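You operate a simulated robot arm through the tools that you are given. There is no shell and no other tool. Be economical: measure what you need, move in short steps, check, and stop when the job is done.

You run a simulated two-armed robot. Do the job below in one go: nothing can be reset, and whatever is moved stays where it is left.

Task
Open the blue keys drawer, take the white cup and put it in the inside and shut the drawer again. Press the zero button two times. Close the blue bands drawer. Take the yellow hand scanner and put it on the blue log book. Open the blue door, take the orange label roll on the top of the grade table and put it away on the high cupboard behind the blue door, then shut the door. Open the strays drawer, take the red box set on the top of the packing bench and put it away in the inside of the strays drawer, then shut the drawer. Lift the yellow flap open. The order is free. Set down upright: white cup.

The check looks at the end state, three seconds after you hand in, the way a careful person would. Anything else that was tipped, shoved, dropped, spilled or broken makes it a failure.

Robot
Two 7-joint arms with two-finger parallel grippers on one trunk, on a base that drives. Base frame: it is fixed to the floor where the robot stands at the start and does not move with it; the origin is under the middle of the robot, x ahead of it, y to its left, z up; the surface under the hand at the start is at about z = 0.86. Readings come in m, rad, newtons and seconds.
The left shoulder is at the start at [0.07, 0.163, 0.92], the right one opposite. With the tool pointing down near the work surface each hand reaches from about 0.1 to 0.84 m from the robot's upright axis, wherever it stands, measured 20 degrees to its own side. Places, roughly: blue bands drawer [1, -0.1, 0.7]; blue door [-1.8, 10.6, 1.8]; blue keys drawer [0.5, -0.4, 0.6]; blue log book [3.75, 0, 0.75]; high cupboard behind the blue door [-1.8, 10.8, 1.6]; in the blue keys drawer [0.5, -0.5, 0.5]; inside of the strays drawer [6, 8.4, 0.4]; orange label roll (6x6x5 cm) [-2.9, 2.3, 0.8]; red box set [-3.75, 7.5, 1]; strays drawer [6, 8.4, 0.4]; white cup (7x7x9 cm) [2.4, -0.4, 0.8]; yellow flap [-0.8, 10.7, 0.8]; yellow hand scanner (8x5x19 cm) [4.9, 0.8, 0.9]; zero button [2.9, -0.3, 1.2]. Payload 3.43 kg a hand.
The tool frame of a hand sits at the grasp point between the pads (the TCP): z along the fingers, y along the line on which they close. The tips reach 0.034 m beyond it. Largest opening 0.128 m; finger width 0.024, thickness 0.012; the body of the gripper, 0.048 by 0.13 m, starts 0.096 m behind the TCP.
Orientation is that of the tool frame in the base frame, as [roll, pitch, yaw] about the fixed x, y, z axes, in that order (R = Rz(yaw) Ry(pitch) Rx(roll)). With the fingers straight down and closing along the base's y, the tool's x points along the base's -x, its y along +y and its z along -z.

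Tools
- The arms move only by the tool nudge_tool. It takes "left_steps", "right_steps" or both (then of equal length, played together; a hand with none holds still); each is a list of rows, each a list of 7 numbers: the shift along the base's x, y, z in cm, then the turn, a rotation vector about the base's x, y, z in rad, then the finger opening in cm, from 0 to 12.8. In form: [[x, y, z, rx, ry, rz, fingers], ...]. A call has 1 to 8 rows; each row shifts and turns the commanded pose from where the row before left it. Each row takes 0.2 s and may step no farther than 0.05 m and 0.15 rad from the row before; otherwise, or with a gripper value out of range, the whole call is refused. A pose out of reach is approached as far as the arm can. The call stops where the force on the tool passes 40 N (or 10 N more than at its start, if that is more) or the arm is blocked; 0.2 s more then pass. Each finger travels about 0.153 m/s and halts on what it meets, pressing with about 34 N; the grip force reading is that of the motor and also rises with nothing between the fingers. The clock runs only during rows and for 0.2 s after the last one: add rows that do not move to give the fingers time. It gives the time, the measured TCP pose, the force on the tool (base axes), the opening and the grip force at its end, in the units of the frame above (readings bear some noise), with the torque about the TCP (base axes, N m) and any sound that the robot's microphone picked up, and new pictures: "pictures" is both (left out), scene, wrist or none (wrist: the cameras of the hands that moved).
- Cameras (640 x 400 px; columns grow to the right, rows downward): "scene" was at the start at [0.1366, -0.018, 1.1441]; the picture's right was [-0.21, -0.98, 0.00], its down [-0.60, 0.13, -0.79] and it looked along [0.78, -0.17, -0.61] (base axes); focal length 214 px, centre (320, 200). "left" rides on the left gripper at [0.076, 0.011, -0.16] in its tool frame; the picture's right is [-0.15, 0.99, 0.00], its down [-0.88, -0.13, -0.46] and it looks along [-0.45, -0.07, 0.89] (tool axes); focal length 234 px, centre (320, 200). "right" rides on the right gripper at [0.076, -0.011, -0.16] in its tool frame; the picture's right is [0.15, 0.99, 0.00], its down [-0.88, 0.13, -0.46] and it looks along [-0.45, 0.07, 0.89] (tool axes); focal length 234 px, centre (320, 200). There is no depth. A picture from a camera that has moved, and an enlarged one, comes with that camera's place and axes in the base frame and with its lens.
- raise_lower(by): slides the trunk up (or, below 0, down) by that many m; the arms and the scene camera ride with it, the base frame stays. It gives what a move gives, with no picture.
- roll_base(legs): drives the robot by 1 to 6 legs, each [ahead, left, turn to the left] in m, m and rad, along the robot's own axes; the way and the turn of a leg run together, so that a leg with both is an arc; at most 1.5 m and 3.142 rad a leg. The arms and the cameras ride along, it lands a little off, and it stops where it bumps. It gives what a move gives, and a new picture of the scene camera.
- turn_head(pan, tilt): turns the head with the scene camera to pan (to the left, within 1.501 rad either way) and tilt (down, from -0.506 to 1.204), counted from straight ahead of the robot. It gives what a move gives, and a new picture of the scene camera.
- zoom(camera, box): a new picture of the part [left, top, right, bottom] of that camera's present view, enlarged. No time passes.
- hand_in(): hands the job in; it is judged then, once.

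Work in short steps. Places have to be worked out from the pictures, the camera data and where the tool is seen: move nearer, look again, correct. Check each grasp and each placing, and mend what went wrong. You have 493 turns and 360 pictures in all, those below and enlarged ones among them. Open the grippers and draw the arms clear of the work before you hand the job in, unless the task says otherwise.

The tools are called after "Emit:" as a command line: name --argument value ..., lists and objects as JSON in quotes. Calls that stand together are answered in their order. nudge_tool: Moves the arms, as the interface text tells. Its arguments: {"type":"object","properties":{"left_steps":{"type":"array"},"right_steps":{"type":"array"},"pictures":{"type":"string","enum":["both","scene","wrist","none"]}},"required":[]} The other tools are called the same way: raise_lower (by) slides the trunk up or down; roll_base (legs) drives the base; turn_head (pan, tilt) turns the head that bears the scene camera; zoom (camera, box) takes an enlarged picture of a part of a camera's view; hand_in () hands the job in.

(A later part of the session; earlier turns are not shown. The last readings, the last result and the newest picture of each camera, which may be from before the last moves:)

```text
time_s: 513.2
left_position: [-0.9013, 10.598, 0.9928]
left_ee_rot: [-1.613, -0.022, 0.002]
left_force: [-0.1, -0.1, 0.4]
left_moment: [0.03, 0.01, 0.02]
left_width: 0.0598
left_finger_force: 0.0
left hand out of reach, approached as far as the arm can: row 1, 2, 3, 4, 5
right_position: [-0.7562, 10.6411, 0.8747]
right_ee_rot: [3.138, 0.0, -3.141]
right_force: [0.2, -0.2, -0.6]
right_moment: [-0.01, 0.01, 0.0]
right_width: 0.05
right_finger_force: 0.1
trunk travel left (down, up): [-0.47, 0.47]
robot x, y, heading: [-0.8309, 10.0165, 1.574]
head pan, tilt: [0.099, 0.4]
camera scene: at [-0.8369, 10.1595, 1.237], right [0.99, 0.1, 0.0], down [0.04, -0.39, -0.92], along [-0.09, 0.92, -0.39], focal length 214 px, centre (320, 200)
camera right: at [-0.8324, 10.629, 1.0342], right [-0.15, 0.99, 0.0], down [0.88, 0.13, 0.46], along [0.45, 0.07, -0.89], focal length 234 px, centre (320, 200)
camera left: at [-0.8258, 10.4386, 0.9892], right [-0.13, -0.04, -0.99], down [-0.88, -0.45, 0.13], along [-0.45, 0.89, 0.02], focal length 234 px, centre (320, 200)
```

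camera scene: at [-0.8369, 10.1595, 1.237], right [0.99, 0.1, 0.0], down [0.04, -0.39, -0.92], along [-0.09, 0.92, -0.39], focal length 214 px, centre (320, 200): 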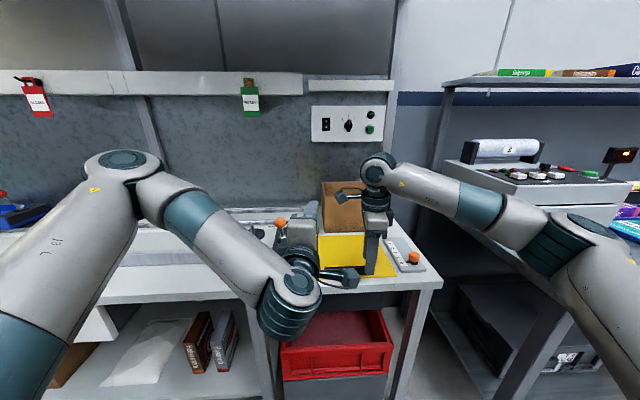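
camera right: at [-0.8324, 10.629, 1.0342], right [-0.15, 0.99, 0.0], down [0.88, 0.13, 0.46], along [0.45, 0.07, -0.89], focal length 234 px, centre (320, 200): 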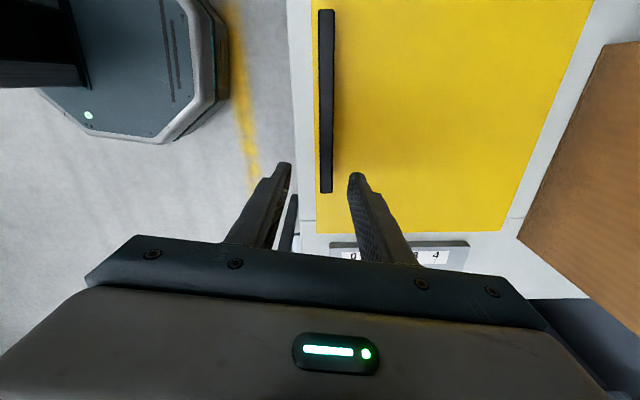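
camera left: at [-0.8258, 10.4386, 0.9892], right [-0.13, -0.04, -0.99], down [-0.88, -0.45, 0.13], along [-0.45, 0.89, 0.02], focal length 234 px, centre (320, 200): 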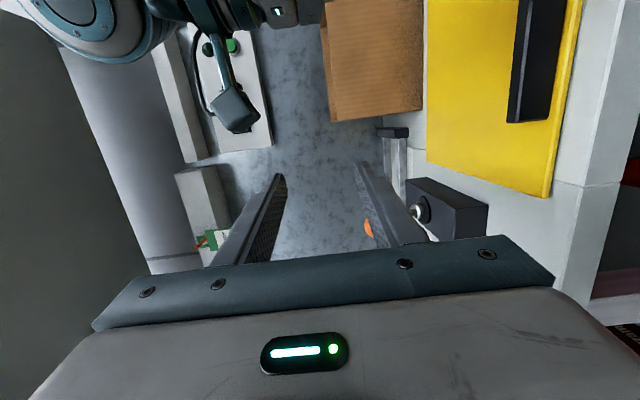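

I tilt the left hand downward and back it off a little, while the right hand goes down onto the bar and closes.

Emit:
nudge_tool --right_steps '[[0, 0, -2, 0, 0, 0, 5], [0, 0, -1.3, 0, 0, 0, 5], [0, 0, 0, 0, 0, 0, 2], [0, 0, 0, 0, 0, 0, 0], [0, 0, 0, 0, 0, 0, 0]]' --left_steps '[[0, -2, -1, -0.117, 0, 0, 6], [0, -2, -1, -0.117, 0, 0, 6], [0, -2, -1, -0.117, 0, 0, 6], [0, 0, 0, -0.05, 0, 0, 6], [0, 0, 0, 0, 0, 0, 6]]' --pictures "both"

```text
time_s: 514.1
left_position: [-0.893, 10.5522, 0.9667]
left_ee_rot: [-1.987, -0.019, 0.008]
left_force: [-0.4, 0.1, 0.1]
left_moment: [-0.01, 0.0, 0.01]
left_width: 0.06
left_finger_force: 0.1
left hand out of reach, approached as far as the arm can: row 2, 3
right_position: [-0.7562, 10.6468, 0.8434]
right_ee_rot: [3.123, -0.003, 3.138]
right_force: [-0.3, 16.6, -6.3]
right_moment: [-0.41, -0.03, 0.97]
right_width: 0.0156
right_finger_force: 33.6
trunk travel left (down, up): [-0.47, 0.47]
robot x, y, heading: [-0.8311, 10.0183, 1.576]
head pan, tilt: [0.099, 0.4]
stopped in row 4 (right hand): the force on the tool passed its limit at 50 N (the readings are from after the stop); the commanded pose is now the measured one
camera scene: at [-0.8385, 10.1609, 1.2368], right [0.99, 0.1, 0.0], down [0.04, -0.39, -0.92], along [-0.09, 0.92, -0.39], focal length 214 px, centre (320, 200)
camera right: at [-0.8333, 10.6325, 1.002], right [-0.14, 0.99, 0.02], down [0.88, 0.12, 0.46], along [0.45, 0.08, -0.89], focal length 234 px, centre (320, 200)
camera left: at [-0.8184, 10.4021, 1.0218], right [-0.13, -0.4, -0.91], down [-0.88, -0.37, 0.29], along [-0.45, 0.84, -0.31], focal length 234 px, centre (320, 200)
```

scene: 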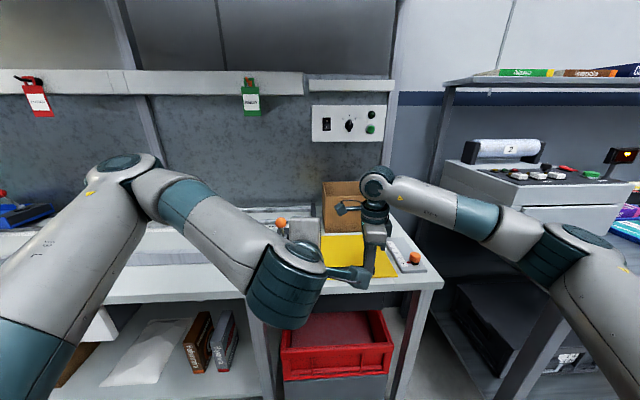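
right: 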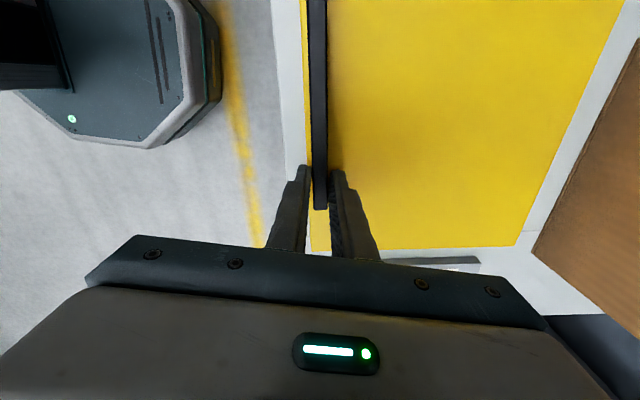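
left: 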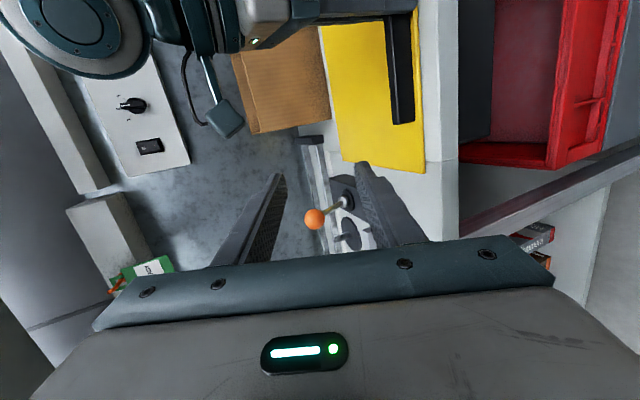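

Right hand holds the bar. I lift the flap about 0.4 rad with it.

Emit:
nudge_tool --right_steps '[[0, 0, 0, 0, 0, 0, 0], [0, 0.7, 2.7, -0.13, 0, 0, 0], [0, 1.0, 2.6, -0.13, 0, 0, 0], [0, 1.3, 2.4, -0.13, 0, 0, 0]]' --pictures "both"

Emit:
zoom --camera "left" --box '[0, 0, 640, 400]'

```text
time_s: 515.1
left_position: [-0.8966, 10.5523, 0.965]
left_ee_rot: [-1.989, -0.019, 0.01]
left_force: [0.3, 0.2, 1.4]
left_moment: [0.01, 0.0, -0.02]
left_width: 0.0601
left_finger_force: 0.1
right_position: [-0.7603, 10.6766, 0.9167]
right_ee_rot: [-2.765, 0.0, 3.14]
right_force: [-13.3, 12.5, -12.6]
right_moment: [-0.21, -0.65, 1.56]
right_width: 0.0156
right_finger_force: 44.7
trunk travel left (down, up): [-0.47, 0.47]
robot x, y, heading: [-0.8308, 10.0141, 1.579]
head pan, tilt: [0.099, 0.4]
camera scene: at [-0.8414, 10.162, 1.2366], right [0.99, 0.1, 0.0], down [0.04, -0.39, -0.92], along [-0.09, 0.92, -0.39], focal length 214 px, centre (320, 200)
camera right: at [-0.8369, 10.7237, 1.0698], right [-0.14, 0.92, -0.36], down [0.88, 0.29, 0.38], along [0.45, -0.27, -0.85], focal length 234 px, centre (320, 200)
```

scene: 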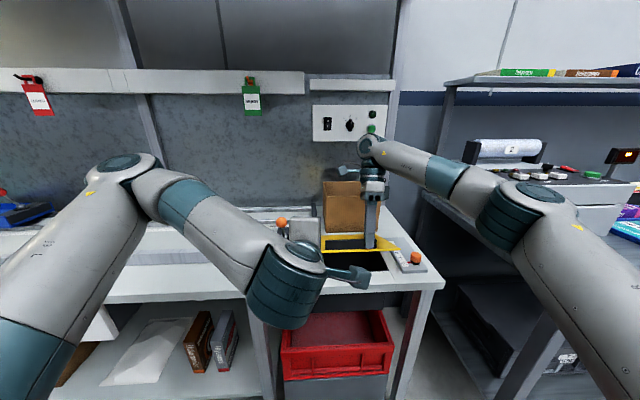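
right: 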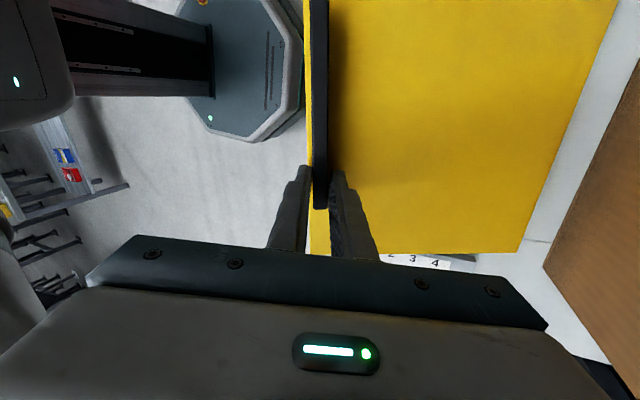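

```text
1.00 times, centred on (320, 200) of left (not enlarged: the box is as wide or as high as the picture)
camera zoom: at [-0.8209, 10.403, 1.0213], right [-0.12, -0.4, -0.91], down [-0.88, -0.37, 0.29], along [-0.45, 0.84, -0.31], focal length 234 px, centre (320, 200)
```

zoom: 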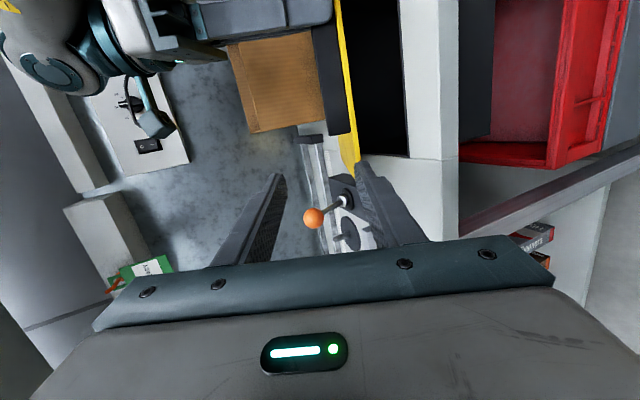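

The lifted edge shows just above the lower finger line. I lower the left hand to centre on the edge and advance onto it.

Emit:
nudge_tool --left_steps '[[1, 1, -2.4, 0, 0, 0, 6], [1, 1, -2.3, 0, 0, 0, 6]]' --pictures "wrist"

```text
time_s: 515.7
left_position: [-0.8736, 10.5749, 0.9176]
left_ee_rot: [-1.989, -0.021, 0.011]
left_force: [0.0, -0.2, -0.2]
left_moment: [-0.03, 0.01, 0.04]
left_width: 0.0599
left_finger_force: 0.0
right_position: [-0.7603, 10.6766, 0.9181]
right_ee_rot: [-2.767, 0.0, 3.137]
right_force: [-20.7, 11.5, -14.5]
right_moment: [-0.85, 1.57, 0.73]
right_width: 0.0152
right_finger_force: 44.6
trunk travel left (down, up): [-0.47, 0.47]
robot x, y, heading: [-0.8297, 10.018, 1.576]
head pan, tilt: [0.099, 0.4]
camera left: at [-0.7987, 10.4248, 0.9736], right [-0.12, -0.4, -0.91], down [-0.88, -0.37, 0.29], along [-0.45, 0.84, -0.31], focal length 234 px, centre (320, 200)
```

left: 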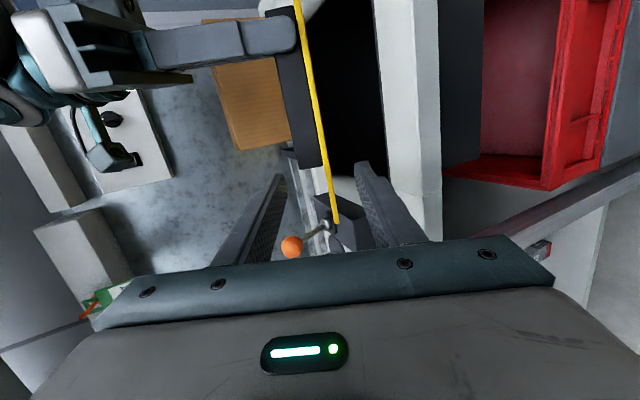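

The plate edge is centred between the fingers. I shift 2.6 cm left of the bar's end and advance 6.5 cm, then close.

Emit:
nudge_tool --left_steps '[[-2.6, 0, 0, 0, 0, 0, 6], [0, 2.5, -1.2, 0, 0, 0, 6], [0, 2.5, -1.2, 0, 0, 0, 6], [0, 1, -0.5, 0, 0, 0, 6]]' --pictures "wrist"

```text
time_s: 516.7
left_position: [-0.9019, 10.633, 0.8902]
left_ee_rot: [-1.988, -0.021, 0.011]
left_force: [-0.1, -0.6, 0.0]
left_moment: [-0.02, 0.01, -0.02]
left_width: 0.0599
left_finger_force: 0.0
right_position: [-0.7599, 10.6759, 0.9165]
right_ee_rot: [-2.77, 0.002, 3.137]
right_force: [-25.1, 9.0, -13.3]
right_moment: [-0.63, 0.65, 1.06]
right_width: 0.0153
right_finger_force: 45.3
trunk travel left (down, up): [-0.47, 0.47]
robot x, y, heading: [-0.8287, 10.014, 1.571]
head pan, tilt: [0.099, 0.4]
camera left: at [-0.8268, 10.4838, 0.9455], right [-0.12, -0.4, -0.91], down [-0.88, -0.37, 0.28], along [-0.45, 0.84, -0.31], focal length 234 px, centre (320, 200)
```

left: 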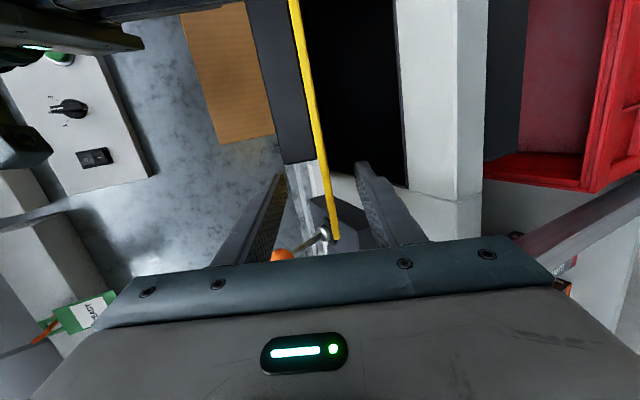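

Edge is 2 cm inside the grip. I close the left hand on it.

Emit:
nudge_tool --left_steps '[[0, 0, 0, 0, 0, 0, 3], [0, 0, 0, 0, 0, 0, 0], [0, 0, 0, 0, 0, 0, 0], [0, 0, 0, 0, 0, 0, 0]]' --pictures "wrist"

```text
time_s: 517.5
left_position: [-0.9026, 10.6316, 0.8882]
left_ee_rot: [-1.995, -0.018, 0.012]
left_force: [-1.3, 0.0, -6.3]
left_moment: [1.5, -0.72, 0.96]
left_width: 0.0077
left_finger_force: 42.0
right_position: [-0.7596, 10.6765, 0.9211]
right_ee_rot: [-2.776, -0.006, 3.14]
right_force: [-6.1, 11.4, -0.3]
right_moment: [-0.71, -0.41, 1.53]
right_width: 0.0159
right_finger_force: 44.9
trunk travel left (down, up): [-0.47, 0.47]
robot x, y, heading: [-0.828, 10.0177, 1.577]
head pan, tilt: [0.099, 0.4]
stopped in row 4 (right hand): the force on the tool passed its limit at 41 N (the readings are from after the stop); the commanded pose is now the measured one
camera left: at [-0.8263, 10.4829, 0.9437], right [-0.12, -0.41, -0.9], down [-0.88, -0.37, 0.29], along [-0.46, 0.83, -0.31], focal length 234 px, centre (320, 200)
```

left: 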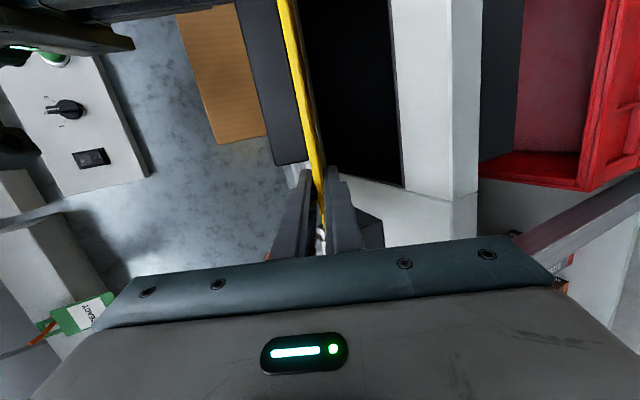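

Left hand holds the plate. I open the right hand and withdraw it upward and to the right.

Emit:
nudge_tool --right_steps '[[0, 0, 0, 0, 0, 0, 4], [0, 0, 0, 0, 0, 0, 5], [0, 1, 2.5, 0, 0, 0, 5], [0, 1, 3, 0, 0, 0, 5], [0, 0.5, 4, 0, 0, 0, 5], [3, 0, 4, 0.1, 0, 0, 5], [4, -1, 2, 0.12, 0, 0, 5], [4, -2, 1, 0.12, 0, 0, 5]]' --pictures "none"

Emit:
nudge_tool --right_steps '[[4, -2, 0, 0, 0, 0, 5], [4, -2, 0, 0, 0, 0, 5], [4, -2, 0, 0, 0, 0, 5], [3, -3, 0, 0, 0, 0, 5]]' --pictures "scene"

```text
time_s: 519.3
left_position: [-0.9005, 10.6303, 0.8902]
left_ee_rot: [-1.992, -0.017, 0.01]
left_force: [-12.0, 1.2, 4.6]
left_moment: [1.5, -0.34, 1.84]
left_width: 0.0076
left_finger_force: 41.6
right_position: [-0.6487, 10.6719, 1.0871]
right_ee_rot: [-3.121, -0.006, 3.137]
right_force: [0.2, 0.8, -0.3]
right_moment: [-0.02, -0.02, -0.01]
right_width: 0.0501
right_finger_force: 0.0
trunk travel left (down, up): [-0.47, 0.47]
robot x, y, heading: [-0.8308, 10.0174, 1.57]
head pan, tilt: [0.099, 0.4]
```

```text
time_s: 520.3
left_position: [-0.9003, 10.6302, 0.8885]
left_ee_rot: [-1.991, -0.017, 0.011]
left_force: [-8.6, -3.1, 6.3]
left_moment: [1.44, -0.35, 1.82]
left_width: 0.0072
left_finger_force: 41.4
right_position: [-0.4981, 10.5824, 1.0852]
right_ee_rot: [-3.118, -0.005, 3.137]
right_force: [0.3, 0.2, -0.8]
right_moment: [-0.02, 0.01, 0.0]
right_width: 0.0501
right_finger_force: 0.0
trunk travel left (down, up): [-0.47, 0.47]
robot x, y, heading: [-0.8272, 10.0186, 1.575]
head pan, tilt: [0.099, 0.4]
camera scene: at [-0.8395, 10.1586, 1.2372], right [0.99, 0.1, 0.0], down [0.04, -0.39, -0.92], along [-0.09, 0.92, -0.39], focal length 214 px, centre (320, 200)
```

scene: 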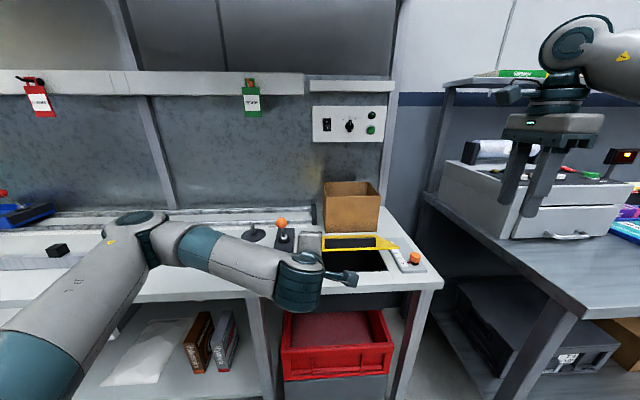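

Now I swing the flap up along its arc with the left hand.

Emit:
nudge_tool --left_steps '[[0, 1.4, 2.9, -0.14, 0, 0, 0], [0, 1.8, 2.7, -0.14, 0, 0, 0], [0, 2.1, 2.4, -0.14, 0, 0, 0], [0, 2.4, 2.1, -0.14, 0, 0, 0]]' --pictures "scene"

```text
time_s: 521.3
left_position: [-0.9061, 10.7101, 0.9874]
left_ee_rot: [-2.56, -0.011, 0.023]
left_force: [-27.9, 4.5, -12.5]
left_moment: [-0.02, 0.0, 1.27]
left_width: 0.0081
left_finger_force: 41.9
right_position: [-0.5002, 10.5827, 1.0867]
right_ee_rot: [-3.114, -0.003, 3.139]
right_force: [0.6, -0.3, 0.0]
right_moment: [0.03, 0.01, -0.02]
right_width: 0.0501
right_finger_force: 0.1
trunk travel left (down, up): [-0.47, 0.47]
robot x, y, heading: [-0.8303, 10.0188, 1.576]
head pan, tilt: [0.099, 0.4]
camera scene: at [-0.8427, 10.1611, 1.2364], right [0.99, 0.1, 0.0], down [0.04, -0.39, -0.92], along [-0.09, 0.92, -0.39], focal length 214 px, centre (320, 200)
```

scene: 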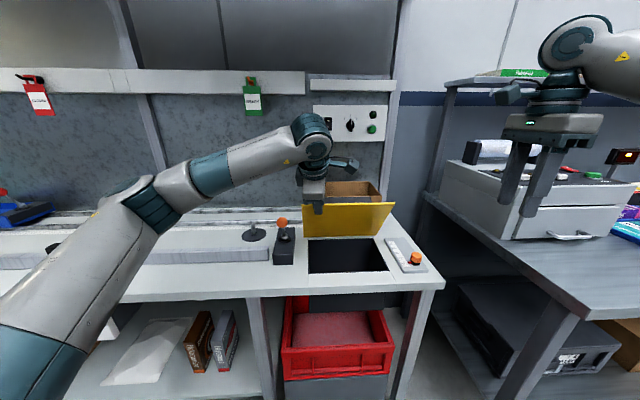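

Over half way. I continue to upright.

Emit:
nudge_tool --left_steps '[[0.3, 2.6, 1.7, -0.14, 0, 0, 0], [0, 2.8, 1.3, -0.14, 0, 0, 0], [0, 3.0, 0.9, -0.14, 0, 0, 0], [0, 3.0, 0.4, -0.14, 0, 0, 0]]' --pictures "scene"

```text
time_s: 521.8
left_position: [-0.9076, 10.7377, 1.0038]
left_ee_rot: [-2.701, 0.0, 0.038]
left_force: [-9.2, 1.4, -5.5]
left_moment: [-0.01, 0.6, 1.58]
left_width: 0.0084
left_finger_force: 42.3
right_position: [-0.4983, 10.5825, 1.0866]
right_ee_rot: [-3.117, -0.006, 3.139]
right_force: [0.2, -0.1, 0.3]
right_moment: [0.05, 0.06, -0.01]
right_width: 0.05
right_finger_force: 0.1
trunk travel left (down, up): [-0.47, 0.47]
robot x, y, heading: [-0.8332, 10.0187, 1.572]
head pan, tilt: [0.099, 0.4]
stopped in row 2 (left hand): the force on the tool passed its limit at 42 N (the readings are from after the stop); the commanded pose is now the measured one
camera scene: at [-0.8396, 10.1592, 1.2372], right [0.99, 0.11, 0.0], down [0.04, -0.39, -0.92], along [-0.1, 0.92, -0.39], focal length 214 px, centre (320, 200)
```

scene: 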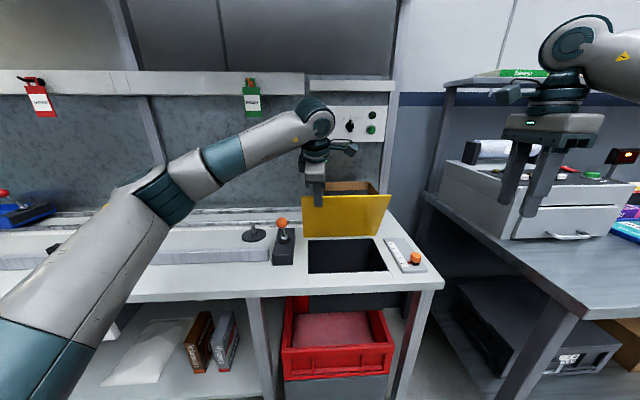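

Side force accumulated; I relieve it in x and continue with smaller steps.

Emit:
nudge_tool --left_steps '[[0.4, 1.5, 0.9, -0.1, 0, 0, 0], [0.2, 2, 0.7, -0.1, 0, 0, 0], [0.1, 2, 0.5, -0.1, 0, 0, 0], [0, 2.2, 0.3, -0.1, 0, 0, 0], [0, 2.2, 0.1, -0.1, 0, 0, 0]]' --pictures "scene"

```text
time_s: 522.3
left_position: [-0.9098, 10.7663, 1.0153]
left_ee_rot: [-2.853, 0.01, 0.051]
left_force: [-11.7, 6.1, -5.1]
left_moment: [1.17, 0.32, 1.26]
left_width: 0.0083
left_finger_force: 42.3
right_position: [-0.5018, 10.5847, 1.0858]
right_ee_rot: [-3.115, -0.007, -3.141]
right_force: [1.0, 0.0, 1.0]
right_moment: [0.0, -0.01, -0.01]
right_width: 0.0503
right_finger_force: 0.0
trunk travel left (down, up): [-0.47, 0.47]
robot x, y, heading: [-0.8329, 10.0166, 1.58]
head pan, tilt: [0.099, 0.4]
stopped in row 2 (left hand): the force on the tool passed its limit at 42 N (the readings are from after the stop); the commanded pose is now the measured one
camera scene: at [-0.8406, 10.1605, 1.237], right [0.99, 0.11, 0.0], down [0.04, -0.39, -0.92], along [-0.1, 0.92, -0.39], focal length 214 px, centre (320, 200)
```

scene: 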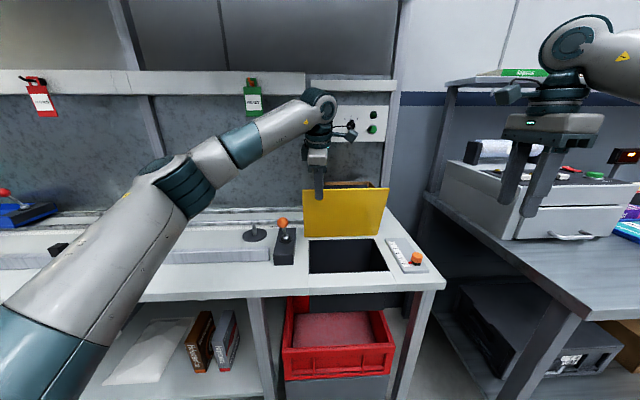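

About 70°. Continue the same way.

Emit:
nudge_tool --left_steps '[[0.3, 1.5, 0.4, -0.08, 0, 0, 0], [0.1, 1.8, 0.4, -0.08, 0, 0, 0], [0, 1.8, 0.3, -0.08, 0, 0, 0]]' --pictures "none"

Emit:
nudge_tool --left_steps '[[0.3, 1.5, 0.3, -0.08, 0, 0, 0], [0.1, 1.8, 0.2, -0.08, 0, 0, 0], [0, 1.8, 0.1, -0.08, 0, 0, 0]]' --pictures "scene"

```text
time_s: 523.0
left_position: [-0.9159, 10.7986, 1.0235]
left_ee_rot: [-3.012, 0.026, 0.06]
left_force: [-13.1, 2.8, -3.3]
left_moment: [0.84, 0.41, 1.23]
left_width: 0.0081
left_finger_force: 41.6
left hand out of reach, approached as far as the arm can: row 3
right_position: [-0.5029, 10.5847, 1.0858]
right_ee_rot: [-3.115, -0.007, -3.139]
right_force: [0.1, 1.0, 0.8]
right_moment: [-0.01, 0.03, 0.01]
right_width: 0.0505
right_finger_force: 0.0
trunk travel left (down, up): [-0.47, 0.47]
robot x, y, heading: [-0.8342, 10.0177, 1.587]
head pan, tilt: [0.099, 0.4]
stopped in row 3 (left hand): the force on the tool passed its limit at 53 N (the readings are from after the stop); the commanded pose is now the measured one
```

```text
time_s: 523.8
left_position: [-0.9142, 10.7794, 1.0189]
left_ee_rot: [3.118, 0.029, 0.037]
left_force: [26.6, 5.1, 28.6]
left_moment: [1.61, -1.04, 1.07]
left_width: 0.0166
left_finger_force: 45.1
left hand out of reach, approached as far as the arm can: row 1, 2, 3
right_position: [-0.4964, 10.581, 1.0865]
right_ee_rot: [-3.118, -0.011, 3.14]
right_force: [0.3, -0.3, 0.0]
right_moment: [0.02, 0.0, 0.02]
right_width: 0.05
right_finger_force: 0.0
trunk travel left (down, up): [-0.47, 0.47]
robot x, y, heading: [-0.83, 10.0176, 1.581]
head pan, tilt: [0.099, 0.4]
camera scene: at [-0.836, 10.1561, 1.238], right [0.99, 0.11, 0.0], down [0.04, -0.38, -0.92], along [-0.1, 0.92, -0.39], focal length 214 px, centre (320, 200)
```

scene: 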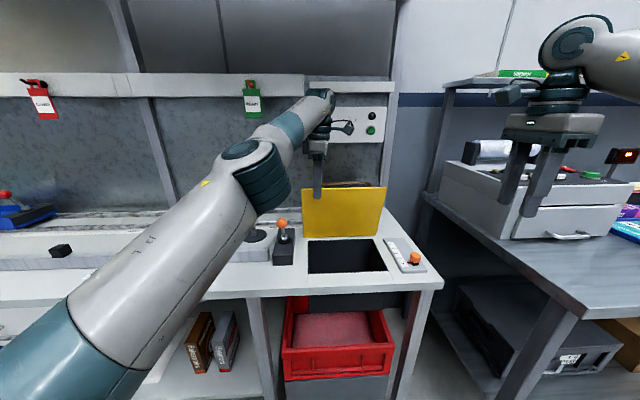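

The arm is at full reach, so the base does the rest: 5 cm ahead.

Emit:
roll_base --legs '[[0.05, 0, 0]]'

```text
time_s: 524.7
left_position: [-0.9274, 10.8326, 1.0145]
left_ee_rot: [3.111, 0.033, 0.051]
left_force: [-4.5, 3.9, 13.9]
left_moment: [0.51, 1.21, 1.02]
left_width: 0.0082
left_finger_force: 42.5
right_position: [-0.5038, 10.6349, 1.0858]
right_ee_rot: [-3.118, -0.005, -3.139]
right_force: [-0.2, -0.1, 0.8]
right_moment: [-0.05, -0.02, 0.02]
right_width: 0.0498
right_finger_force: 0.0
trunk travel left (down, up): [-0.47, 0.47]
robot x, y, heading: [-0.8337, 10.0667, 1.582]
head pan, tilt: [0.099, 0.4]
camera scene: at [-0.8423, 10.2089, 1.237], right [0.99, 0.11, 0.0], down [0.04, -0.39, -0.92], along [-0.1, 0.92, -0.39], focal length 214 px, centre (320, 200)
```

scene: 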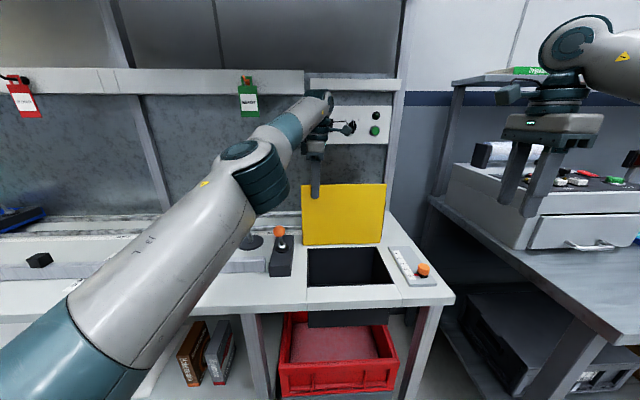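

Nearly upright. Another 3.5 cm to pass the vertical.

Emit:
roll_base --legs '[[0.035, 0, 0]]'

Emit:
zoom --camera "scene" --box '[260, 100, 460, 300]'

```text
time_s: 525.6
left_position: [-0.9306, 10.8532, 1.0125]
left_ee_rot: [3.08, 0.037, 0.054]
left_force: [0.6, -8.4, -2.4]
left_moment: [-1.66, -0.8, 1.22]
left_width: 0.0108
left_finger_force: 44.4
right_position: [-0.5063, 10.6633, 1.0861]
right_ee_rot: [-3.116, -0.005, -3.136]
right_force: [0.3, -0.7, -0.7]
right_moment: [0.01, 0.01, -0.02]
right_width: 0.0501
right_finger_force: 0.1
trunk travel left (down, up): [-0.47, 0.47]
robot x, y, heading: [-0.8349, 10.0959, 1.589]
head pan, tilt: [0.099, 0.4]
stopped in leg 1: the force on the tool passed its limit at 92 N (the readings are from after the stop); the commanded pose is now the measured one
camera scene: at [-0.843, 10.2364, 1.2374], right [0.99, 0.11, 0.0], down [0.04, -0.39, -0.92], along [-0.1, 0.92, -0.39], focal length 214 px, centre (320, 200)
```

scene: 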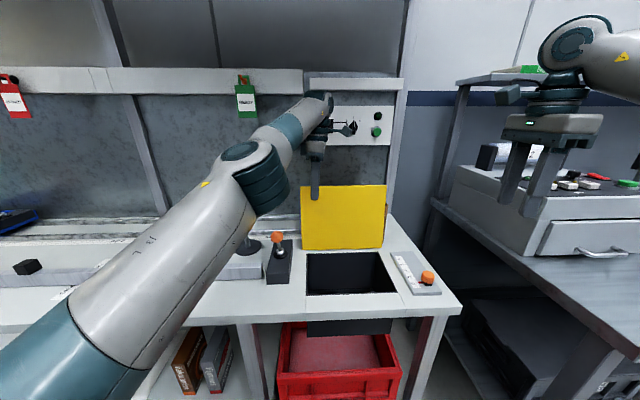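

```text
2.00 times, centred on (360, 200) of scene
camera zoom: at [-0.843, 10.2364, 1.2374], right [0.99, 0.11, 0.0], down [0.04, -0.39, -0.92], along [-0.1, 0.92, -0.39], focal length 429 px, centre (240, 200)
```

zoom: 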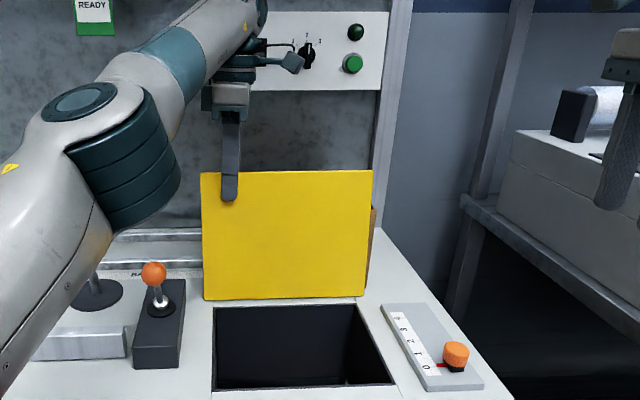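

It met a stop just past vertical. I open the left hand and lift it straight off to see if the flap stays.

Emit:
nudge_tool --left_steps '[[0, 0, 0, 0, 0, 0, 2.5], [0, 0, 0, 0, 0, 0, 3.5], [0, 0, 2, 0, 0, 0, 3.5], [0, 0, 3, 0, 0, 0, 3.5], [0, 0, 4, 0, 0, 0, 3.5]]' --pictures "scene"

Emit:
zoom --camera "scene" --box '[260, 100, 460, 300]'

```text
time_s: 526.8
left_position: [-0.9369, 10.8193, 1.0957]
left_ee_rot: [3.086, 0.041, 0.05]
left_force: [1.0, -0.3, 0.0]
left_moment: [0.06, 0.07, 0.01]
left_width: 0.0349
left_finger_force: 0.0
left hand out of reach, approached as far as the arm can: row 3, 4, 5
right_position: [-0.5059, 10.6627, 1.0876]
right_ee_rot: [-3.119, -0.006, -3.136]
right_force: [-0.2, -0.7, 1.3]
right_moment: [0.05, 0.05, 0.0]
right_width: 0.0499
right_finger_force: 0.1
trunk travel left (down, up): [-0.47, 0.47]
robot x, y, heading: [-0.8331, 10.0935, 1.581]
head pan, tilt: [0.099, 0.4]
camera scene: at [-0.8432, 10.2358, 1.2373], right [0.99, 0.11, 0.0], down [0.04, -0.39, -0.92], along [-0.1, 0.92, -0.39], focal length 214 px, centre (320, 200)
```

scene: 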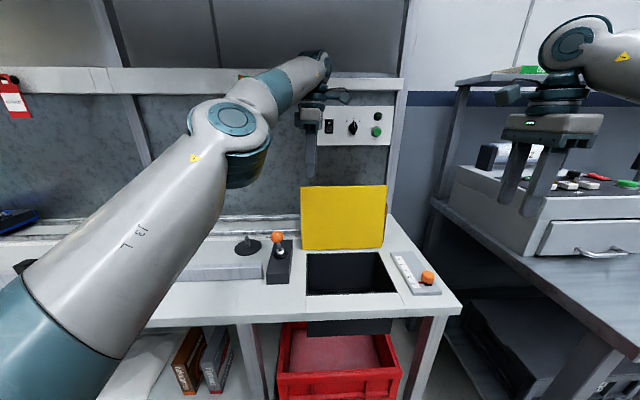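

```text
2.00 times, centred on (360, 200) of scene
camera zoom: at [-0.8432, 10.2358, 1.2373], right [0.99, 0.11, 0.0], down [0.04, -0.39, -0.92], along [-0.1, 0.92, -0.39], focal length 429 px, centre (240, 200)
```

zoom: 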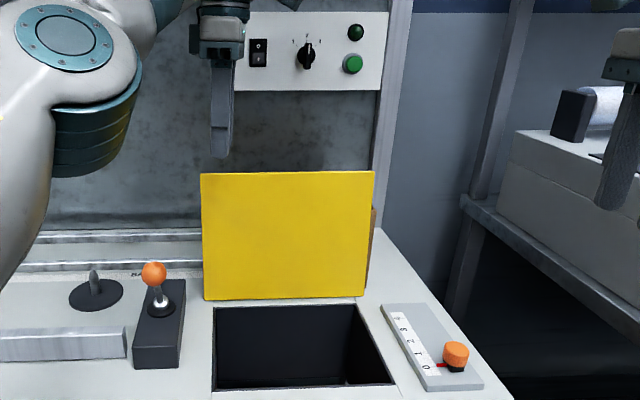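

The flap stays open. Next the red box set on the packing bench. I back off and drive to the west side.

Emit:
roll_base --legs '[[-0.55, 0, 0], [0, 1.0, 0], [0, 1.0, 0]]'

Emit:
turn_head --pan 1.4 --tilt 0.2

```text
time_s: 539.5
left_position: [-2.9071, 10.3072, 1.0927]
left_ee_rot: [3.084, 0.039, 0.016]
left_force: [-0.4, 0.4, -0.1]
left_moment: [-0.02, -0.03, 0.0]
left_width: 0.0348
left_finger_force: 0.1
right_position: [-2.4828, 10.137, 1.0864]
right_ee_rot: [-3.116, -0.006, 3.114]
right_force: [0.2, 0.5, -0.4]
right_moment: [-0.01, 0.03, 0.02]
right_width: 0.0502
right_finger_force: 0.1
trunk travel left (down, up): [-0.47, 0.47]
robot x, y, heading: [-2.8282, 9.5815, 1.558]
head pan, tilt: [0.099, 0.4]
camera scene: at [-2.8331, 9.7223, 1.2371], right [1.0, 0.08, 0.0], down [0.03, -0.39, -0.92], along [-0.07, 0.92, -0.39], focal length 214 px, centre (320, 200)
```

scene: 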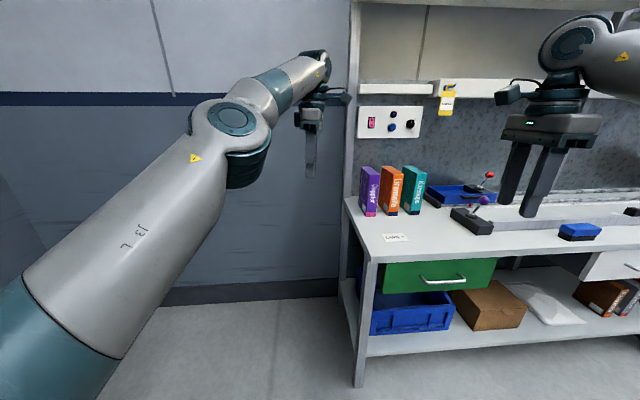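

```text
time_s: 541.0
left_position: [-2.9076, 10.3076, 1.092]
left_ee_rot: [3.085, 0.04, 0.016]
left_force: [-0.1, 0.5, -0.1]
left_moment: [0.0, 0.02, 0.04]
left_width: 0.0349
left_finger_force: 0.0
right_position: [-2.4829, 10.1372, 1.0865]
right_ee_rot: [-3.114, -0.005, 3.111]
right_force: [0.3, 1.1, 0.5]
right_moment: [-0.02, 0.0, 0.01]
right_width: 0.0499
right_finger_force: 0.1
trunk travel left (down, up): [-0.47, 0.47]
robot x, y, heading: [-2.8296, 9.5813, 1.55]
head pan, tilt: [1.4, 0.201]
camera scene: at [-2.9168, 9.6476, 1.2557], right [0.19, 0.98, 0.0], down [0.2, -0.04, -0.98], along [-0.96, 0.18, -0.2], focal length 214 px, centre (320, 200)
```

scene: 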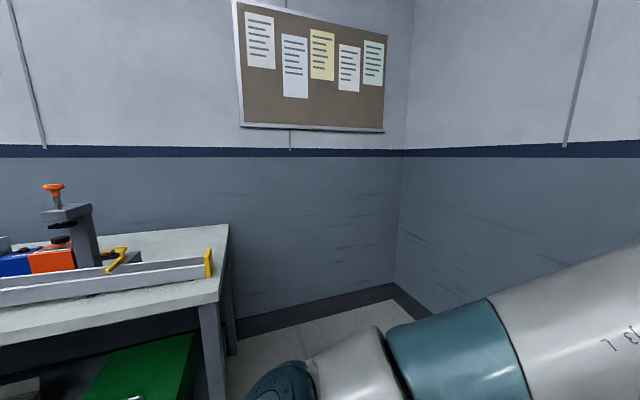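

I raise the trunk to carry the hands above the bench items, turn to face the wall bench, and strafe along it.

Emit:
raise_lower --by 0.35

Emit:
roll_base --legs '[[0, 0, 1.58], [-0.05, 0.9, 0]]'

Emit:
turn_head --pan 0.5 --tilt 0.6

```text
time_s: 544.4
left_position: [-2.906, 10.3077, 1.4436]
left_ee_rot: [3.083, 0.039, 0.016]
left_force: [-0.4, 0.1, 0.2]
left_moment: [-0.02, -0.01, -0.02]
left_width: 0.0348
left_finger_force: 0.0
right_position: [-2.4813, 10.1382, 1.4349]
right_ee_rot: [-3.116, -0.004, 3.114]
right_force: [0.6, 0.3, 0.5]
right_moment: [-0.01, 0.01, -0.04]
right_width: 0.0498
right_finger_force: 0.1
trunk travel left (down, up): [-0.82, 0.12]
robot x, y, heading: [-2.8255, 9.5841, 1.555]
head pan, tilt: [1.4, 0.201]
```

```text
time_s: 553.0
left_position: [-3.5085, 8.6188, 1.4444]
left_ee_rot: [3.084, 0.04, 1.592]
left_force: [-0.3, 0.3, 0.3]
left_moment: [0.0, -0.01, 0.01]
left_width: 0.0347
left_finger_force: 0.1
right_position: [-3.3418, 9.0445, 1.4352]
right_ee_rot: [-3.116, -0.007, -1.593]
right_force: [0.6, -0.1, -0.3]
right_moment: [-0.01, -0.02, 0.01]
right_width: 0.0499
right_finger_force: 0.0
trunk travel left (down, up): [-0.82, 0.12]
robot x, y, heading: [-2.7803, 8.6991, 3.135]
head pan, tilt: [1.4, 0.201]
camera scene: at [-2.8472, 8.6113, 1.6058], right [-0.98, 0.18, 0.0], down [0.04, 0.2, -0.98], along [-0.18, -0.96, -0.2], focal length 214 px, centre (320, 200)
```

scene: 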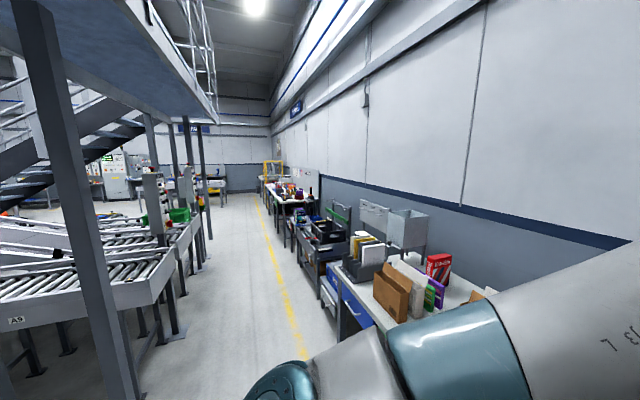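

```text
time_s: 554.2
left_position: [-3.5096, 8.6177, 1.4429]
left_ee_rot: [3.085, 0.04, 1.593]
left_force: [-0.1, 0.6, 0.1]
left_moment: [-0.03, 0.0, -0.03]
left_width: 0.035
left_finger_force: 0.0
right_position: [-3.3418, 9.0432, 1.436]
right_ee_rot: [-3.115, -0.006, -1.595]
right_force: [0.8, -0.7, -0.7]
right_moment: [0.02, -0.01, -0.04]
right_width: 0.0501
right_finger_force: 0.0
trunk travel left (down, up): [-0.82, 0.12]
robot x, y, heading: [-2.7841, 8.701, 3.132]
head pan, tilt: [0.499, 0.6]
camera scene: at [-2.9083, 8.6607, 1.5689], right [-0.47, 0.88, 0.0], down [0.5, 0.26, -0.83], along [-0.73, -0.39, -0.56], focal length 214 px, centre (320, 200)
```

scene: 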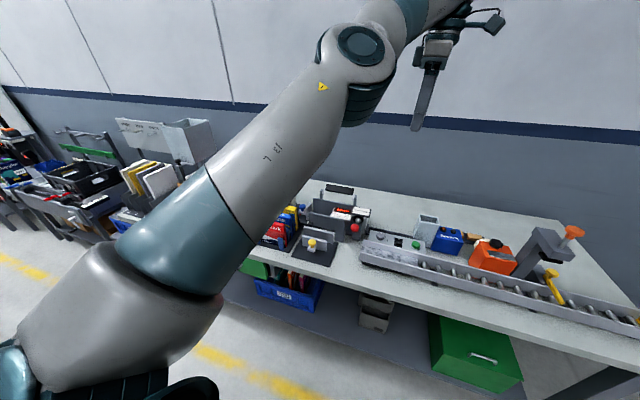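

The red box set stands around (-3.7, 7.6). I strafe on to y≈7.7.

Emit:
roll_base --legs '[[0, 0.95, 0]]'

Emit:
turn_head --pan 0.05 --tilt 0.6

Emit:
zoom --camera "scene" --box '[200, 80, 480, 260]'

```text
time_s: 559.2
left_position: [-3.502, 7.6271, 1.4424]
left_ee_rot: [3.085, 0.041, 1.621]
left_force: [-0.3, -0.7, 0.1]
left_moment: [0.01, 0.03, -0.01]
left_width: 0.0351
left_finger_force: 0.1
right_position: [-3.3482, 8.0589, 1.4351]
right_ee_rot: [-3.114, -0.007, -1.561]
right_force: [-0.1, 0.4, 0.5]
right_moment: [0.01, 0.01, -0.02]
right_width: 0.0501
right_finger_force: 0.1
trunk travel left (down, up): [-0.82, 0.12]
robot x, y, heading: [-2.7776, 7.7334, -3.12]
head pan, tilt: [0.499, 0.6]
camera scene: at [-2.9035, 7.6893, 1.5689], right [-0.5, 0.87, 0.0], down [0.49, 0.28, -0.83], along [-0.72, -0.41, -0.56], focal length 214 px, centre (320, 200)
```

scene: 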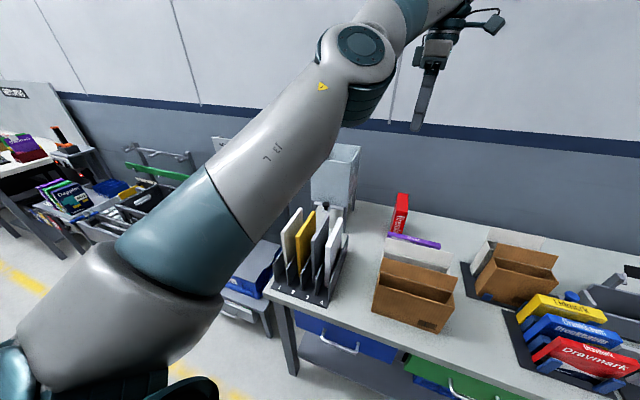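

```text
time_s: 560.1
left_position: [-3.5019, 7.6269, 1.4425]
left_ee_rot: [3.083, 0.04, 1.624]
left_force: [0.7, 0.1, 0.5]
left_moment: [0.0, 0.01, 0.01]
left_width: 0.0349
left_finger_force: 0.1
right_position: [-3.3482, 8.0582, 1.4353]
right_ee_rot: [-3.115, -0.005, -1.561]
right_force: [-0.1, -0.4, 0.0]
right_moment: [-0.01, 0.02, -0.02]
right_width: 0.05
right_finger_force: 0.0
trunk travel left (down, up): [-0.82, 0.12]
robot x, y, heading: [-2.7771, 7.7304, -3.122]
head pan, tilt: [0.051, 0.6]
camera scene: at [-2.9147, 7.7256, 1.5689], right [-0.07, 1.0, 0.0], down [0.56, 0.04, -0.82], along [-0.82, -0.06, -0.57], focal length 214 px, centre (320, 200)
```

scene: 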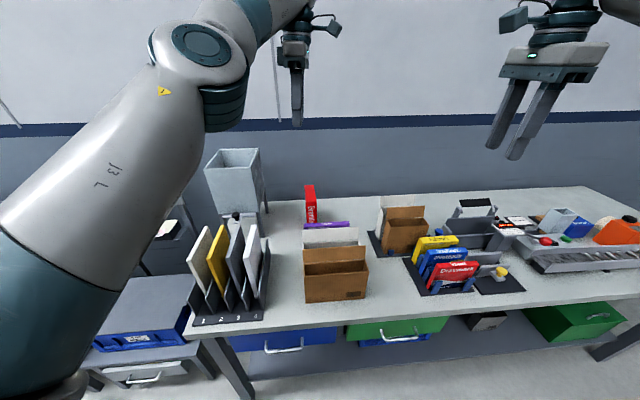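

```text
2.22 times, centred on (340, 170) of scene
camera zoom: at [-2.9147, 7.7256, 1.5689], right [-0.07, 1.0, 0.0], down [0.56, 0.04, -0.82], along [-0.82, -0.06, -0.57], focal length 477 px, centre (276, 267)
```

zoom: 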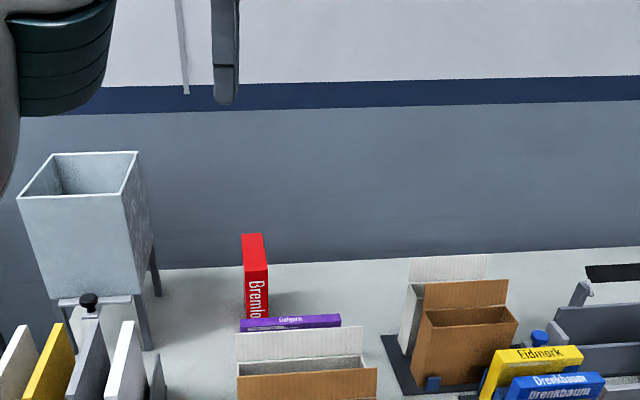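

I zoom in further on the red box.

Emit:
zoom --camera "scene" --box '[280, 170, 380, 240]'

Emit:
zoom --camera "left" --box '[0, 0, 640, 400]'

```text
5.71 times, centred on (330, 205) of scene
camera zoom: at [-2.9147, 7.7256, 1.5689], right [-0.07, 1.0, 0.0], down [0.56, 0.04, -0.82], along [-0.82, -0.06, -0.57], focal length 1226 px, centre (263, 171)
```

zoom: 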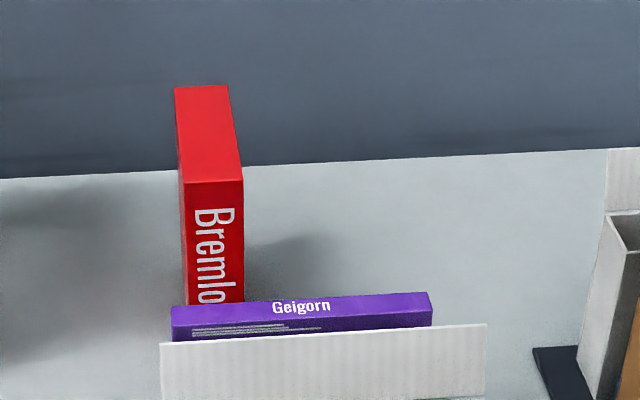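

```text
1.00 times, centred on (320, 200) of left (not enlarged: the box is as wide or as high as the picture)
camera zoom: at [-3.506, 7.7081, 1.5992], right [0.99, -0.09, 0.06], down [-0.11, -0.87, 0.48], along [0.01, -0.49, -0.87], focal length 234 px, centre (320, 200)
```

zoom: 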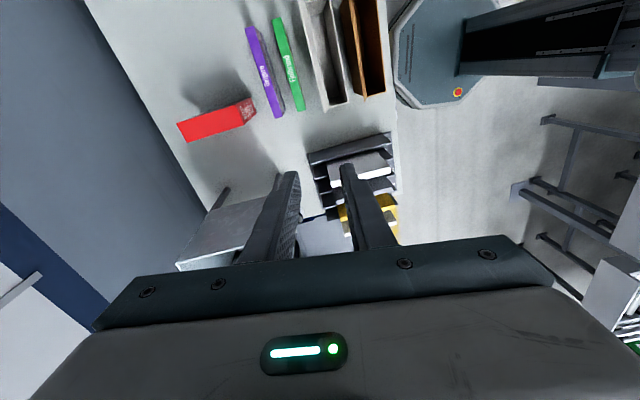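

The red box set is a tall upright box: top at z≈1.06, x -3.63…-3.76, y≈7.625, about 4.3 cm thick in y. I turn the left hand to close along y and lean it forward a bit for reach.

Emit:
nudge_tool --left_steps '[[0, 0, 0, 0, 0, -0.145, 8], [0, 0, 0, 0, 0, -0.145, 8], [0, 0, 0, 0, 0, -0.145, 8], [0, 0, 0, 0, 0, -0.145, 8], [0, 0, 0, 0, 0, -0.145, 8], [0, 0, 0, 0, 0, -0.145, 8], [0, 0, 0, 0, 0, -0.145, 8], [0, 0, 0, 0, 0, -0.145, 8]]' --pictures "none"

Emit:
nudge_tool --left_steps '[[0, 0, 0, 0, 0, -0.145, 8], [0, 0, 0, 0, 0, -0.145, 8], [0, 0, 0, 0, 0, -0.145, 8], [0, 0, 0, 0, 0.1, 0, 8], [0, 0, 0, 0, 0.1, 0, 8]]' --pictures "none"

Emit:
roll_base --legs '[[0.08, -0.07, -0.02]]'

Emit:
nudge_tool --left_steps '[[0, 0, -2, 0, 0, 0, 8]]' --pictures "both"

```text
time_s: 561.9
left_position: [-3.5026, 7.6277, 1.4417]
left_ee_rot: [3.087, 0.04, 0.461]
left_force: [1.0, -0.3, -0.1]
left_moment: [0.03, 0.01, 0.01]
left_width: 0.0799
left_finger_force: 0.0
right_position: [-3.348, 8.058, 1.4361]
right_ee_rot: [-3.115, -0.004, -1.562]
right_force: [-0.7, -0.9, 0.7]
right_moment: [-0.01, -0.01, 0.04]
right_width: 0.0501
right_finger_force: 0.1
trunk travel left (down, up): [-0.82, 0.12]
robot x, y, heading: [-2.7773, 7.7341, -3.122]
head pan, tilt: [0.051, 0.6]
```

```text
time_s: 563.1
left_position: [-3.5022, 7.6258, 1.4425]
left_ee_rot: [3.091, 0.24, 0.028]
left_force: [-0.3, 0.4, -0.1]
left_moment: [0.03, 0.02, 0.03]
left_width: 0.08
left_finger_force: 0.0
right_position: [-3.3478, 8.0562, 1.4364]
right_ee_rot: [-3.116, -0.005, -1.563]
right_force: [0.7, 0.1, 0.0]
right_moment: [-0.01, 0.02, -0.03]
right_width: 0.05
right_finger_force: 0.1
trunk travel left (down, up): [-0.82, 0.12]
robot x, y, heading: [-2.7772, 7.7339, -3.117]
head pan, tilt: [0.051, 0.6]
```

```text
time_s: 564.3
left_position: [-3.5801, 7.7058, 1.444]
left_ee_rot: [3.094, 0.242, 0.01]
left_force: [1.0, 0.2, -0.6]
left_moment: [0.07, 0.02, 0.02]
left_width: 0.0798
left_finger_force: 0.0
right_position: [-3.4184, 8.1327, 1.4382]
right_ee_rot: [-3.118, -0.003, -1.581]
right_force: [0.3, -0.2, 0.1]
right_moment: [0.04, 0.01, 0.0]
right_width: 0.0501
right_finger_force: 0.0
trunk travel left (down, up): [-0.82, 0.12]
robot x, y, heading: [-2.8588, 7.8002, 3.14]
head pan, tilt: [0.051, 0.6]
camera scene: at [-2.9911, 7.7931, 1.5693], right [-0.05, 1.0, 0.0], down [0.56, 0.03, -0.83], along [-0.83, -0.04, -0.56], focal length 214 px, centre (320, 200)
```

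scene: 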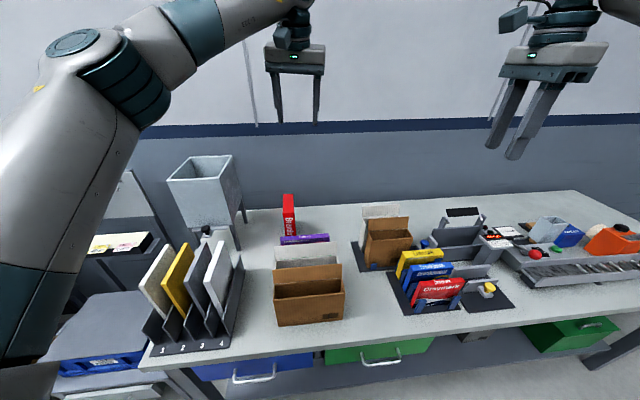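

```text
time_s: 564.7
left_position: [-3.583, 7.7066, 1.424]
left_ee_rot: [3.094, 0.242, 0.011]
left_force: [-0.3, -0.8, 0.6]
left_moment: [0.06, 0.01, 0.03]
left_width: 0.08
left_finger_force: 0.0
right_position: [-3.4209, 8.1344, 1.4354]
right_ee_rot: [-3.116, -0.005, -1.582]
right_force: [0.6, -0.1, -0.4]
right_moment: [0.07, 0.01, 0.02]
right_width: 0.0499
right_finger_force: 0.1
trunk travel left (down, up): [-0.82, 0.12]
robot x, y, heading: [-2.8581, 7.8, 3.14]
head pan, tilt: [0.051, 0.6]
camera scene: at [-2.994, 7.795, 1.569], right [-0.05, 1.0, 0.0], down [0.56, 0.03, -0.83], along [-0.82, -0.04, -0.56], focal length 214 px, centre (320, 200)
camera left: at [-3.4726, 7.7033, 1.5605], right [-0.12, -0.99, 0.08], down [-0.75, 0.14, 0.65], along [-0.65, 0.02, -0.76], focal length 234 px, centre (320, 200)
```

scene: 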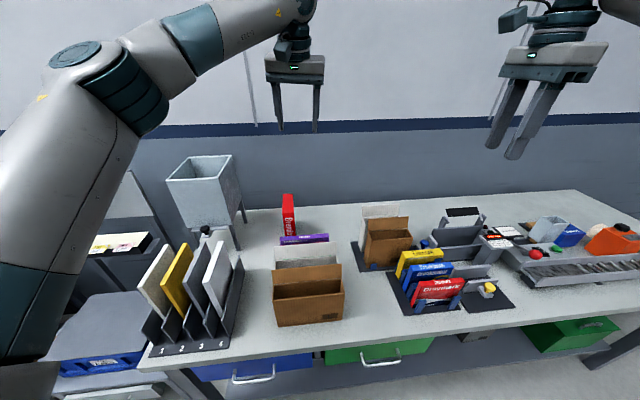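
left: 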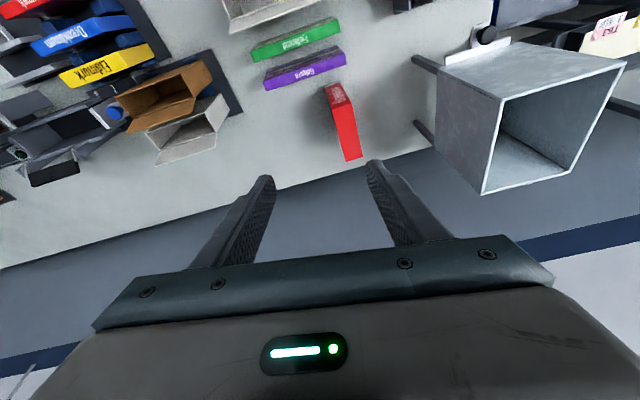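

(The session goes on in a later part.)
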